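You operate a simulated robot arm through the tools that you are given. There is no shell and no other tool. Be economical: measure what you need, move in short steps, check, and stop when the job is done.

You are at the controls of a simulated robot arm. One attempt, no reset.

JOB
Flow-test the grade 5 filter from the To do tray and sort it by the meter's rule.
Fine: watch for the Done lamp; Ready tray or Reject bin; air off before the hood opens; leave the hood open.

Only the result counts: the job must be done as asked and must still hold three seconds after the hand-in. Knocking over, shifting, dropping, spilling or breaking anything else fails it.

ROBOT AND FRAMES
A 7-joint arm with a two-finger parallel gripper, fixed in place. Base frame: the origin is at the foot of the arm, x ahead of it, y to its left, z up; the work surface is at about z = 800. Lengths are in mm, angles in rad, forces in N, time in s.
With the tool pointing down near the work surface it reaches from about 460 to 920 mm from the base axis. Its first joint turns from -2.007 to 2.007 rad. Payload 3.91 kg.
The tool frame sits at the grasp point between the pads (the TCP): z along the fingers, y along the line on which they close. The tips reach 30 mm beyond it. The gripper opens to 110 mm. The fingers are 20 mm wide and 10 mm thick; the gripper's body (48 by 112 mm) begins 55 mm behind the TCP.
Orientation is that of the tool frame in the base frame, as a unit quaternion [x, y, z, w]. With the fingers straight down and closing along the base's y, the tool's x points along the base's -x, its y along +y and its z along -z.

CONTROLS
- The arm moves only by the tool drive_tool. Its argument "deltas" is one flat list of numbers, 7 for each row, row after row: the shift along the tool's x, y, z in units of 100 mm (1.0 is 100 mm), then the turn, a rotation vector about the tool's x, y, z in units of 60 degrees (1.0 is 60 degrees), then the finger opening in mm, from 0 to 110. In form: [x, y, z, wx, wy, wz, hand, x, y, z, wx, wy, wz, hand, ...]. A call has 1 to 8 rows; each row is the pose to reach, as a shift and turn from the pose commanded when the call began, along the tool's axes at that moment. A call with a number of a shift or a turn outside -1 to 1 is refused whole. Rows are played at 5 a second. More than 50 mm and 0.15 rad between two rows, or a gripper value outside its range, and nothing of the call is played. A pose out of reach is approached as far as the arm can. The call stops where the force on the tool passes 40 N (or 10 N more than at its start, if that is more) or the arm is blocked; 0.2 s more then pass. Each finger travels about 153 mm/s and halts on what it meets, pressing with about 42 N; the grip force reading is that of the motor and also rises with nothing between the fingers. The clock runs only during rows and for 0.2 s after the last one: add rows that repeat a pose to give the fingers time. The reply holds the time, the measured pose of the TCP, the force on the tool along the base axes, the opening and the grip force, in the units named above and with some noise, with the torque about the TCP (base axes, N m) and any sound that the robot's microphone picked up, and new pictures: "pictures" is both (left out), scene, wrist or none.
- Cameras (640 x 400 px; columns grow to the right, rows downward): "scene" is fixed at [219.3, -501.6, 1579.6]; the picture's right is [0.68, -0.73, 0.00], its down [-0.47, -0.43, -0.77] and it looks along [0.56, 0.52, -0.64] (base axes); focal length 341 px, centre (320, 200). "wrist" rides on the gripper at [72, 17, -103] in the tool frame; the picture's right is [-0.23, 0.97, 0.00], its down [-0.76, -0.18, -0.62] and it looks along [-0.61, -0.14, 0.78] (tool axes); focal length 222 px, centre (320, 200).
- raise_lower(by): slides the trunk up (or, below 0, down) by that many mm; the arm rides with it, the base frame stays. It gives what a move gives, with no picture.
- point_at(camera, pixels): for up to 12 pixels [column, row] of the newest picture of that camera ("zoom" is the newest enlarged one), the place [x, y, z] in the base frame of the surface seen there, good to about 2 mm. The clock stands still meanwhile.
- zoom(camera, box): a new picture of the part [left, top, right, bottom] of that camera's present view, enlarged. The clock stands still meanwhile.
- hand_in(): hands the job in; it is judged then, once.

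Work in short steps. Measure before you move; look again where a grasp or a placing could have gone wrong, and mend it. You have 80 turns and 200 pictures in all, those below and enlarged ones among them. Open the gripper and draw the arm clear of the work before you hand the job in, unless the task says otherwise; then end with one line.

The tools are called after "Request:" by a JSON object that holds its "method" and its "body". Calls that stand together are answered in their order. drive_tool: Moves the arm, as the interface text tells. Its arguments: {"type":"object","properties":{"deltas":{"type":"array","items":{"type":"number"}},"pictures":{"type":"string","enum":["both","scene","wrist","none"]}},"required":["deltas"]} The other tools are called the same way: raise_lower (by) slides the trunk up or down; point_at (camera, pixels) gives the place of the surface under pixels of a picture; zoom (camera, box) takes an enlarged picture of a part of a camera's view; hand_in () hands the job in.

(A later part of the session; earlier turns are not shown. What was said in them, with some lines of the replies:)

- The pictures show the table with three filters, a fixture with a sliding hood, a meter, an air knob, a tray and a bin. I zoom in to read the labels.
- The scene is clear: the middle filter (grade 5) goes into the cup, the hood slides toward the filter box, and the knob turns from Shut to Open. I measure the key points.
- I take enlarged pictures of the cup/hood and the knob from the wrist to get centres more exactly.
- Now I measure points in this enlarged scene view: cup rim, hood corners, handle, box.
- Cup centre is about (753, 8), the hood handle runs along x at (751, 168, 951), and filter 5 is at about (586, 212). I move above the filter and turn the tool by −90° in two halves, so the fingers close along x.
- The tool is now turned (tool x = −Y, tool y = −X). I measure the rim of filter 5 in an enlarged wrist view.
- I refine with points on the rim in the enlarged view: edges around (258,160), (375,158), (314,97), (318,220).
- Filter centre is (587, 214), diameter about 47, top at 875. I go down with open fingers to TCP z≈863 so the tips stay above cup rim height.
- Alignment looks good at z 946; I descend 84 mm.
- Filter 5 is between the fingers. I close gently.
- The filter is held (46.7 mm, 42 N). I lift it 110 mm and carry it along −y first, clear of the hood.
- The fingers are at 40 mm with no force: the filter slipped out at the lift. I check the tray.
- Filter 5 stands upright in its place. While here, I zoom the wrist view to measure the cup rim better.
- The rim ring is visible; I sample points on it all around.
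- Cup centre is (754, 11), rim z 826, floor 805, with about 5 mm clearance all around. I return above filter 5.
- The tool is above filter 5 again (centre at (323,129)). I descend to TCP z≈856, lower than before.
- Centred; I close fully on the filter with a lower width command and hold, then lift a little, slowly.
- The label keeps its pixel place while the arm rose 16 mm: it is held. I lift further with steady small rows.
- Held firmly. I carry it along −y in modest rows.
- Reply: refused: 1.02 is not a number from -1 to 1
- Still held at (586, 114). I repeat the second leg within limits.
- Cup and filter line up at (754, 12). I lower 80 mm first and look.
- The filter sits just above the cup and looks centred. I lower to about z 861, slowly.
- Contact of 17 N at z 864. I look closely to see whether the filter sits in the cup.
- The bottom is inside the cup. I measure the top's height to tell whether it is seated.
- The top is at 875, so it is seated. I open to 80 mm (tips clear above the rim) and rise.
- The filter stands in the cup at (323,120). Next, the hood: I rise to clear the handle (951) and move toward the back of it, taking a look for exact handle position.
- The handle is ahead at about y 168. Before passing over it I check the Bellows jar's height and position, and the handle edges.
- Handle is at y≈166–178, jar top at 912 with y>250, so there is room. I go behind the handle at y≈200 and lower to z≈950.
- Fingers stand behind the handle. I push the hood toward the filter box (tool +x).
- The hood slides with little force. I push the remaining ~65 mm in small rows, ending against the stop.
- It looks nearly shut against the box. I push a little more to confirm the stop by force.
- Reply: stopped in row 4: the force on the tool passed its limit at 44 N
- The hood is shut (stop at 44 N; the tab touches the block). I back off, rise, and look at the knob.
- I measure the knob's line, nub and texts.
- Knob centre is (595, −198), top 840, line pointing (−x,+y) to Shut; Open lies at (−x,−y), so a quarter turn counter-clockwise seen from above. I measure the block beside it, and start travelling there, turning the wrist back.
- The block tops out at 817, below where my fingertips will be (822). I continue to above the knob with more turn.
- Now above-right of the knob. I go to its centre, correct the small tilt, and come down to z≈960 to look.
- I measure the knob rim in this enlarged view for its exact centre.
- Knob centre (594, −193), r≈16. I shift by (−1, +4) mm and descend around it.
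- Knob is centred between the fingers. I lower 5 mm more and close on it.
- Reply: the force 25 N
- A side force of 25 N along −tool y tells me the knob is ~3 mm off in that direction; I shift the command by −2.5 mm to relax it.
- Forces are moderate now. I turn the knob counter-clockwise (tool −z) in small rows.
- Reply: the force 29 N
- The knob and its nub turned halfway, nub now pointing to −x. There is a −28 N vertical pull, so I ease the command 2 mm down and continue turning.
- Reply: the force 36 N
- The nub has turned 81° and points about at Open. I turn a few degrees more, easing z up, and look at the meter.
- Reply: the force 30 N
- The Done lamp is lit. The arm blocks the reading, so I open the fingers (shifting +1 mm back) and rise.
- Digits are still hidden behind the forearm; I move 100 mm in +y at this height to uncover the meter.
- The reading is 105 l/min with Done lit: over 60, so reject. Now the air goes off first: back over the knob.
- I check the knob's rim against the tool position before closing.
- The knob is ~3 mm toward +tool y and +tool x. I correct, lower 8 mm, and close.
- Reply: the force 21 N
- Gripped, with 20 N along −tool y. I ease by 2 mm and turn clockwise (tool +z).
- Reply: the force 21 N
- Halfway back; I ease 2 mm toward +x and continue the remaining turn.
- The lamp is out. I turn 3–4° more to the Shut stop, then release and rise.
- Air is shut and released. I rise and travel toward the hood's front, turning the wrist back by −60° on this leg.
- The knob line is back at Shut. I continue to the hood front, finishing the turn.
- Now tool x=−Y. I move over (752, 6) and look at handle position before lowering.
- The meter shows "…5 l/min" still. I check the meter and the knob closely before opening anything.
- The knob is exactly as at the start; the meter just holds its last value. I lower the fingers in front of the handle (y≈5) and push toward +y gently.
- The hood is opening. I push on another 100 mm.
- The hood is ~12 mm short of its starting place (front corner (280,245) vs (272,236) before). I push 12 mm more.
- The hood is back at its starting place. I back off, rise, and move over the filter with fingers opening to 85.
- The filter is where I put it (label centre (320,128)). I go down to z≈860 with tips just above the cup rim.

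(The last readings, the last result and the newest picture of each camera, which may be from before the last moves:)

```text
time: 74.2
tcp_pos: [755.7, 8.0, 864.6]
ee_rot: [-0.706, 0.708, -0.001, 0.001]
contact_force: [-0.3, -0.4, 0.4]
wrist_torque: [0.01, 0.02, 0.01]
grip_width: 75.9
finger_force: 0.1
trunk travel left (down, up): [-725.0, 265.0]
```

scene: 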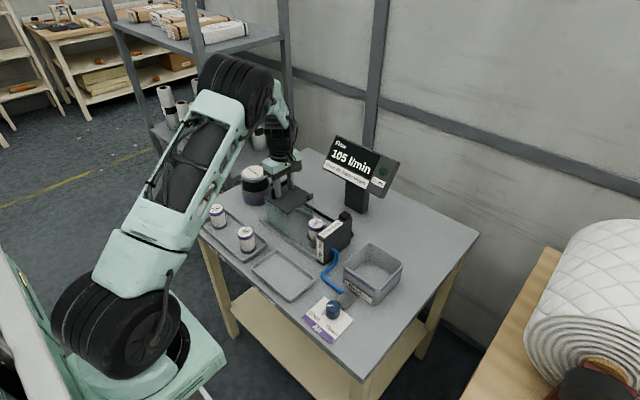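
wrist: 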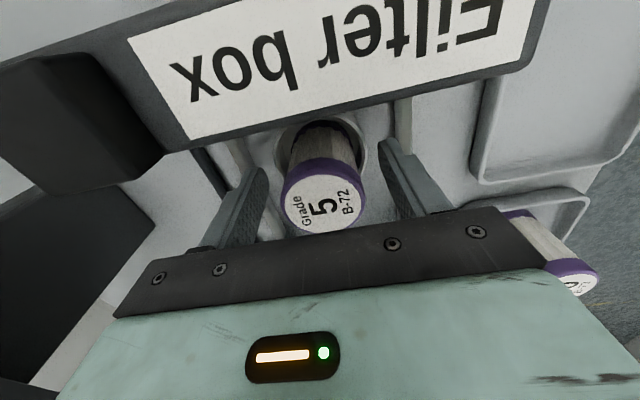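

Well centred. I lower 4 mm, close with full command, and wait.

Request:
{"method": "drive_tool", "body": {"deltas": [0, 0.01, 0.04, 0, 0, 0, 76, 0, 0.01, 0.04, 0, 0, 0, 60, 0, 0.01, 0.04, 0, 0, 0, 48, 0, 0.01, 0.04, 0, 0, 0, 30, 0, 0.01, 0.04, 0, 0, 0, 10, 0, 0.01, 0.04, 0, 0, 0, 10], "pictures": "none"}}

Request:
{"method": "drive_tool", "body": {"deltas": [0, 0, -0.02, 0, 0, 0, 10, 0, 0, -0.05, 0, 0, 0, 10, 0, 0, -0.08, 0, 0, 0, 10, 0, 0, -0.12, 0, 0, 0, 10, 0, 0, -0.16, 0, 0, 0, 10, 0, 0, -0.2, 0, 0, 0, 10, 0, 0, -0.25, 0, 0, 0, 10, 0, 0, -0.3, 0, 0, 0, 10], "pictures": "wrist"}}

```text
time: 75.5
tcp_pos: [753.2, 8.1, 860.6]
ee_rot: [-0.706, 0.708, -0.001, 0.001]
contact_force: [-0.1, 0.0, -0.2]
wrist_torque: [0.02, -0.02, 0.0]
grip_width: 46.6
finger_force: 42.1
trunk travel left (down, up): [-725.0, 265.0]
```

```text
time: 77.3
tcp_pos: [752.4, 9.2, 892.2]
ee_rot: [-0.705, 0.709, 0.0, 0.001]
contact_force: [0.5, 0.6, -0.8]
wrist_torque: [0.02, 0.03, -0.01]
grip_width: 46.5
finger_force: 41.5
trunk travel left (down, up): [-725.0, 265.0]
```

wrist: 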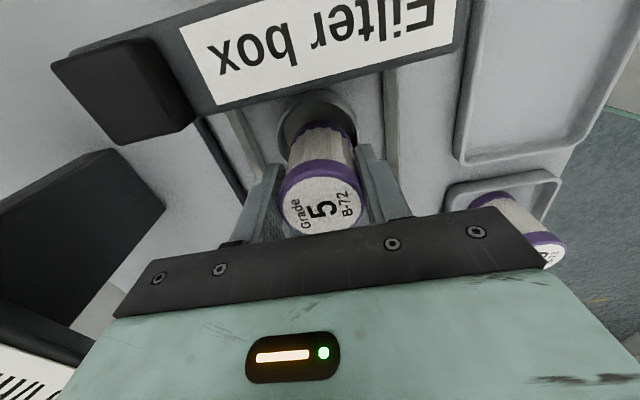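

Held and out of the cup. I lift further slowly and measure the Reject bin's rim meanwhile.

Request:
{"method": "drive_tool", "body": {"deltas": [0, 0, -0.08, 0, 0, 0, 10, 0, 0, -0.2, 0, 0, 0, 10, 0, 0, -0.34, 0, 0, 0, 10, 0, 0, -0.48, 0, 0, 0, 10, 0, 0, -0.62, 0, 0, 0, 10, 0, 0, -0.78, 0, 0, 0, 10, 0, 0, -0.92, 0, 0, 0, 10, 0, 0, -1.0, 0, 0, 0, 10], "pictures": "both"}}

Request:
{"method": "zoom", "body": {"camera": "scene", "box": [330, 230, 415, 315]}}

```text
time: 79.2
tcp_pos: [754.7, 7.1, 991.1]
ee_rot: [-0.707, 0.708, 0.0, 0.001]
contact_force: [0.2, 0.6, -1.0]
wrist_torque: [0.01, 0.0, -0.01]
grip_width: 46.8
finger_force: 42.5
trunk travel left (down, up): [-725.0, 265.0]
```

scene: 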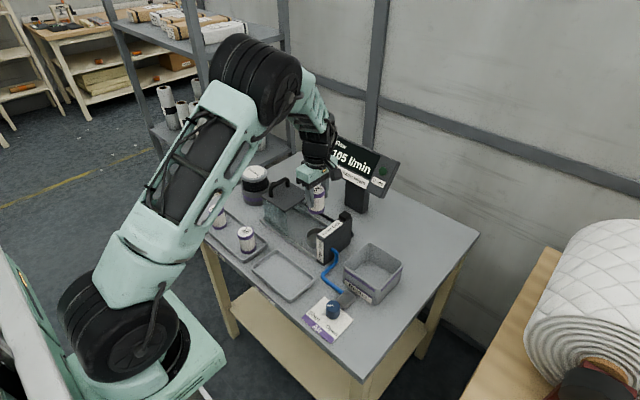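
wrist: 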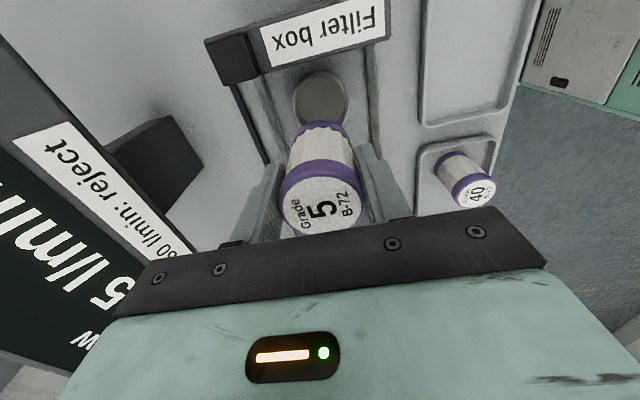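

```text
4.71 times, centred on (372, 272) of scene
```

zoom: 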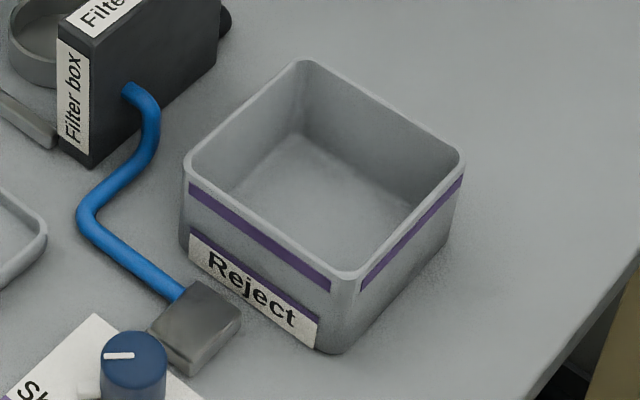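

Held at z 991. I measure the bin's rim corners and floor.

Request:
{"method": "point_at", "body": {"camera": "zoom", "pixels": [[187, 160], [305, 64], [460, 157], [350, 275], [270, 115], [400, 215], [330, 210], [260, 200]]}}

```text
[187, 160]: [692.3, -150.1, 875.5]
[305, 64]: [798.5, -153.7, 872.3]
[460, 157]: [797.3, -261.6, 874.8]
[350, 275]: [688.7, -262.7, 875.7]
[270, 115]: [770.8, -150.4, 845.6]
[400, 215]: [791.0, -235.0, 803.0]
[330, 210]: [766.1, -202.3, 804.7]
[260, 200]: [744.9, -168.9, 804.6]
```

Bin: centre (744, −206), rim 875, floor 804. I rise 25 mm more and carry the filter over the filter box toward the bin.

Request:
{"method": "drive_tool", "body": {"deltas": [0, 0, -0.1, 0, 0, 0, 10, 0.05, 0.02, -0.22, 0, 0, 0, 10, 0.18, 0.05, -0.25, 0, 0, 0, 10, 0.34, 0.08, -0.25, 0, 0, 0, 10, 0.52, 0.1, -0.25, 0, 0, 0, 10, 0.7, 0.1, -0.25, 0, 0, 0, 10, 0.88, 0.1, -0.25, 0, 0, 0, 10, 1.0, 0.1, -0.25, 0, 0, 0, 10], "pictures": "none"}}

Request:
{"method": "drive_tool", "body": {"deltas": [0.06, 0, 0, 0, 0, 0, 10, 0.2, 0, 0, 0, 0, 0, 10, 0.36, 0, 0, 0, 0, 0, 10, 0.54, 0, 0, 0, 0, 0, 10, 0.72, 0, 0, 0, 0, 0, 10, 0.88, 0, 0, 0, 0, 0, 10, 1.0, 0, 0, 0, 0, 0, 10, 1.0, 0, 0, 0, 0, 0, 10], "pictures": "both"}}

```text
time: 81.0
tcp_pos: [742.5, -89.7, 1015.4]
ee_rot: [-0.706, 0.708, -0.001, 0.001]
contact_force: [0.3, -0.6, -1.2]
wrist_torque: [-0.03, 0.01, 0.0]
grip_width: 47.0
finger_force: 42.3
trunk travel left (down, up): [-725.0, 265.0]
```

```text
time: 82.8
tcp_pos: [742.8, -190.7, 1016.7]
ee_rot: [-0.707, 0.707, -0.001, 0.001]
contact_force: [-0.9, -0.4, -1.3]
wrist_torque: [0.03, 0.01, 0.01]
grip_width: 46.6
finger_force: 42.0
trunk travel left (down, up): [-725.0, 265.0]
```

scene: 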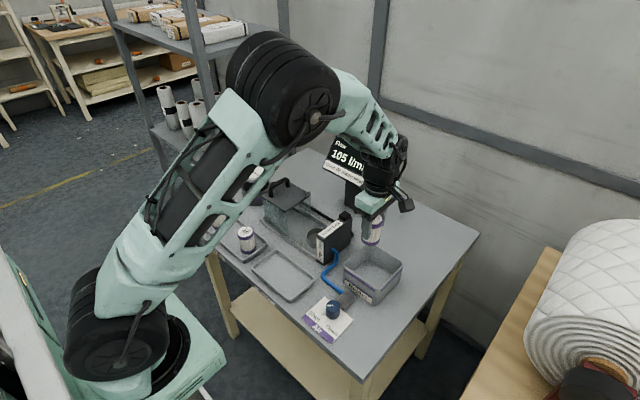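
wrist: 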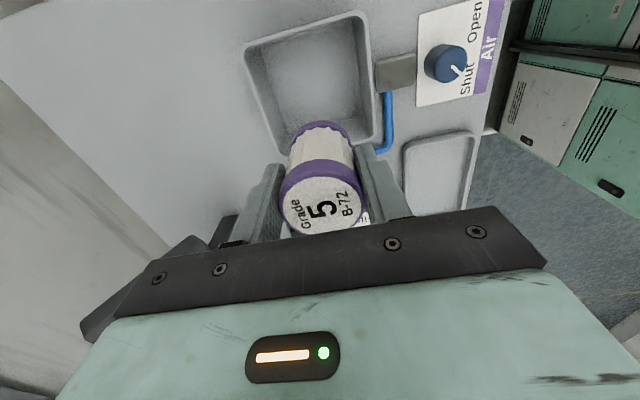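

Over the bin's +y side; I move 15 mm more and descend 90 mm.

Request:
{"method": "drive_tool", "body": {"deltas": [0.08, 0, 0.05, 0, 0, 0, 10, 0.15, 0, 0.15, 0, 0, 0, 10, 0.15, 0, 0.3, 0, 0, 0, 10, 0.15, 0, 0.45, 0, 0, 0, 10, 0.15, 0, 0.6, 0, 0, 0, 10, 0.15, 0, 0.75, 0, 0, 0, 10, 0.15, 0, 0.87, 0, 0, 0, 10, 0.15, 0, 0.9, 0, 0, 0, 10], "pictures": "both"}}

```text
time: 84.5
tcp_pos: [743.5, -205.4, 927.3]
ee_rot: [-0.706, 0.708, -0.001, 0.001]
contact_force: [0.4, 0.2, -0.7]
wrist_torque: [0.02, 0.0, -0.04]
grip_width: 46.7
finger_force: 42.3
trunk travel left (down, up): [-725.0, 265.0]
```

scene: 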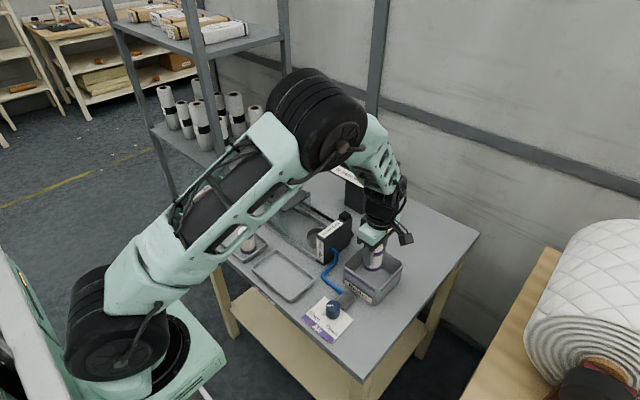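
wrist: 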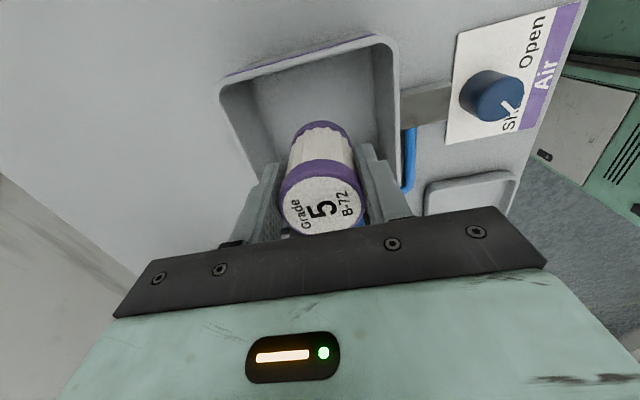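

The filter is centred inside the bin's outline. I lower 63 mm, slowly at the end.

Request:
{"method": "drive_tool", "body": {"deltas": [0, 0, 0.1, 0, 0, 0, 10, 0, 0, 0.24, 0, 0, 0, 10, 0, 0, 0.38, 0, 0, 0, 10, 0, 0, 0.48, 0, 0, 0, 10, 0, 0, 0.55, 0, 0, 0, 10, 0, 0, 0.6, 0, 0, 0, 10, 0, 0, 0.63, 0, 0, 0, 10, 0, 0, 0.63, 0, 0, 0, 10], "pictures": "wrist"}}

```text
time: 86.3
tcp_pos: [745.1, -206.4, 863.6]
ee_rot: [-0.706, 0.708, 0.0, 0.0]
contact_force: [0.4, 0.0, -0.2]
wrist_torque: [0.05, -0.02, -0.01]
grip_width: 46.8
finger_force: 42.5
trunk travel left (down, up): [-725.0, 265.0]
```

wrist: 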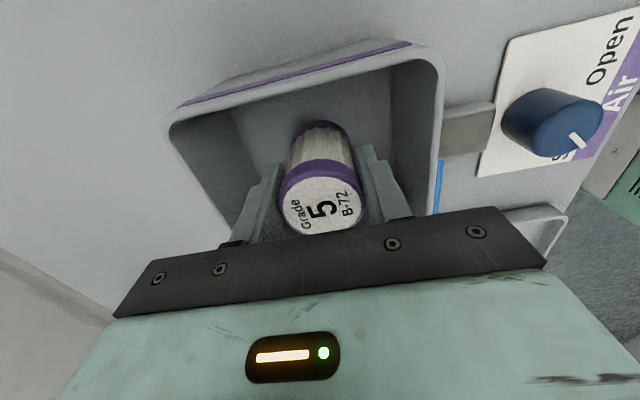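

No contact yet; I lower in 1 mm steps until the floor is felt.

Request:
{"method": "drive_tool", "body": {"deltas": [0, 0, 0.01, 0, 0, 0, 10, 0, 0, 0.02, 0, 0, 0, 10, 0, 0, 0.03, 0, 0, 0, 10, 0, 0, 0.03, 0, 0, 0, 10], "pictures": "none"}}

```text
time: 87.3
tcp_pos: [744.8, -205.5, 862.0]
ee_rot: [-0.706, 0.708, -0.002, 0.001]
contact_force: [-0.1, -3.8, 16.1]
wrist_torque: [-0.04, 0.21, 0.04]
grip_width: 46.9
finger_force: 41.7
trunk travel left (down, up): [-725.0, 265.0]
```

The floor is felt (16 N). I open only to 62 mm (to stay clear of the walls) and rise straight up.

Request:
{"method": "drive_tool", "body": {"deltas": [0, 0, -0.015, 0, 0, 0, 48, 0, 0, -0.015, 0, 0, 0, 56, 0, 0, -0.015, 0, 0, 0, 62, 0, 0, -0.015, 0, 0, 0, 62, 0, 0, -0.2, 0, 0, 0, 62, 0, 0, -0.45, 0, 0, 0, 62, 0, 0, -0.75, 0, 0, 0, 62, 0, 0, -1.0, 0, 0, 0, 62], "pictures": "both"}}

```text
time: 89.2
tcp_pos: [744.7, -204.0, 961.7]
ee_rot: [-0.707, 0.707, -0.001, 0.0]
contact_force: [0.2, 0.1, -0.9]
wrist_torque: [0.01, -0.01, 0.0]
grip_width: 62.2
finger_force: 0.0
trunk travel left (down, up): [-725.0, 265.0]
```

scene: 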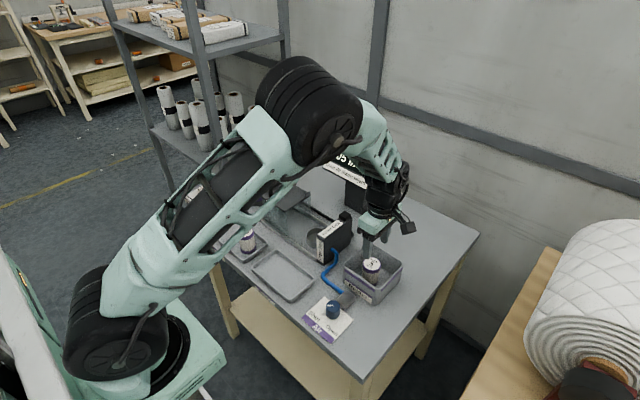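
wrist: 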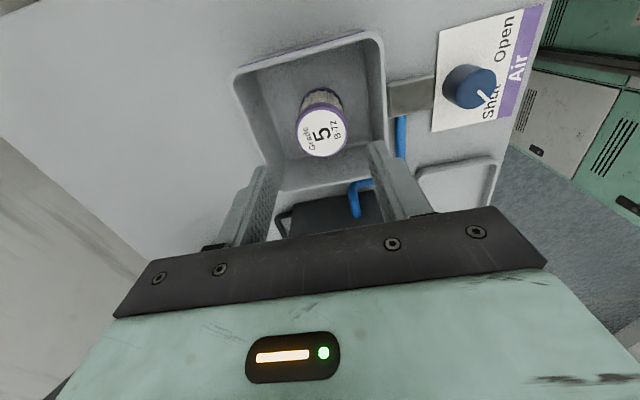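

The filter stands upright in the bin. I rise a further 95 mm, open, and check the whole scene.

Request:
{"method": "drive_tool", "body": {"deltas": [0, 0, -0.3, 0, 0, 0, 62, 0, 0, -0.6, 0, 0, 0, 80, 0, 0.1, -0.9, 0, 0, 0, 100, 0, 0.4, -0.95, 0, 0, 0, 110, 0, 0.7, -0.95, 0, 0, 0, 110, 0, 0.7, -0.95, 0, 0, 0, 110], "pictures": "both"}}

Request:
{"method": "zoom", "body": {"camera": "scene", "box": [190, 130, 430, 345]}}

```text
time: 90.5
tcp_pos: [670.4, -205.0, 1053.3]
ee_rot: [-0.706, 0.708, -0.001, 0.002]
contact_force: [0.1, 0.1, 0.1]
wrist_torque: [0.02, 0.0, -0.02]
grip_width: 109.8
finger_force: 0.0
trunk travel left (down, up): [-725.0, 265.0]
```

scene: 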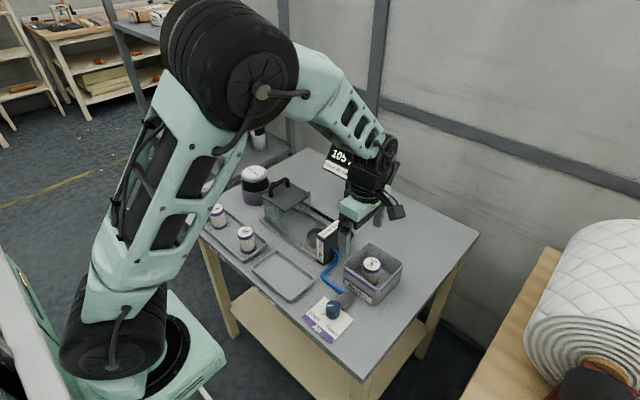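
wrist: 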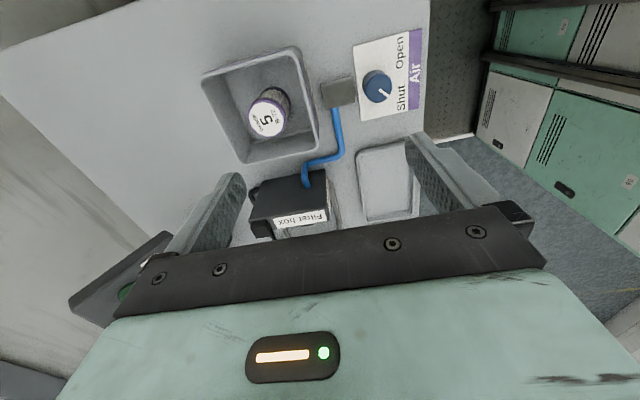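

```text
1.86 times, centred on (310, 238) of scene
```

zoom: 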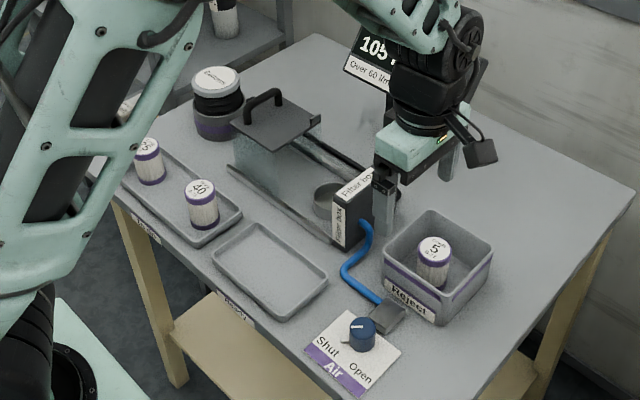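

Filter 5 is in the Reject bin, the air is shut, the hood is open, the other filters are in place and the arm is clear. I hand in.

Request:
{"method": "hand_in", "body": {}}

```text
The job is handed in.
```

The grade 5 filter read 105 l/min with the Done lamp lit, over the 60 l/min limit, so it is in the Reject bin. The air was shut before the hood was opened, and the hood is left open.
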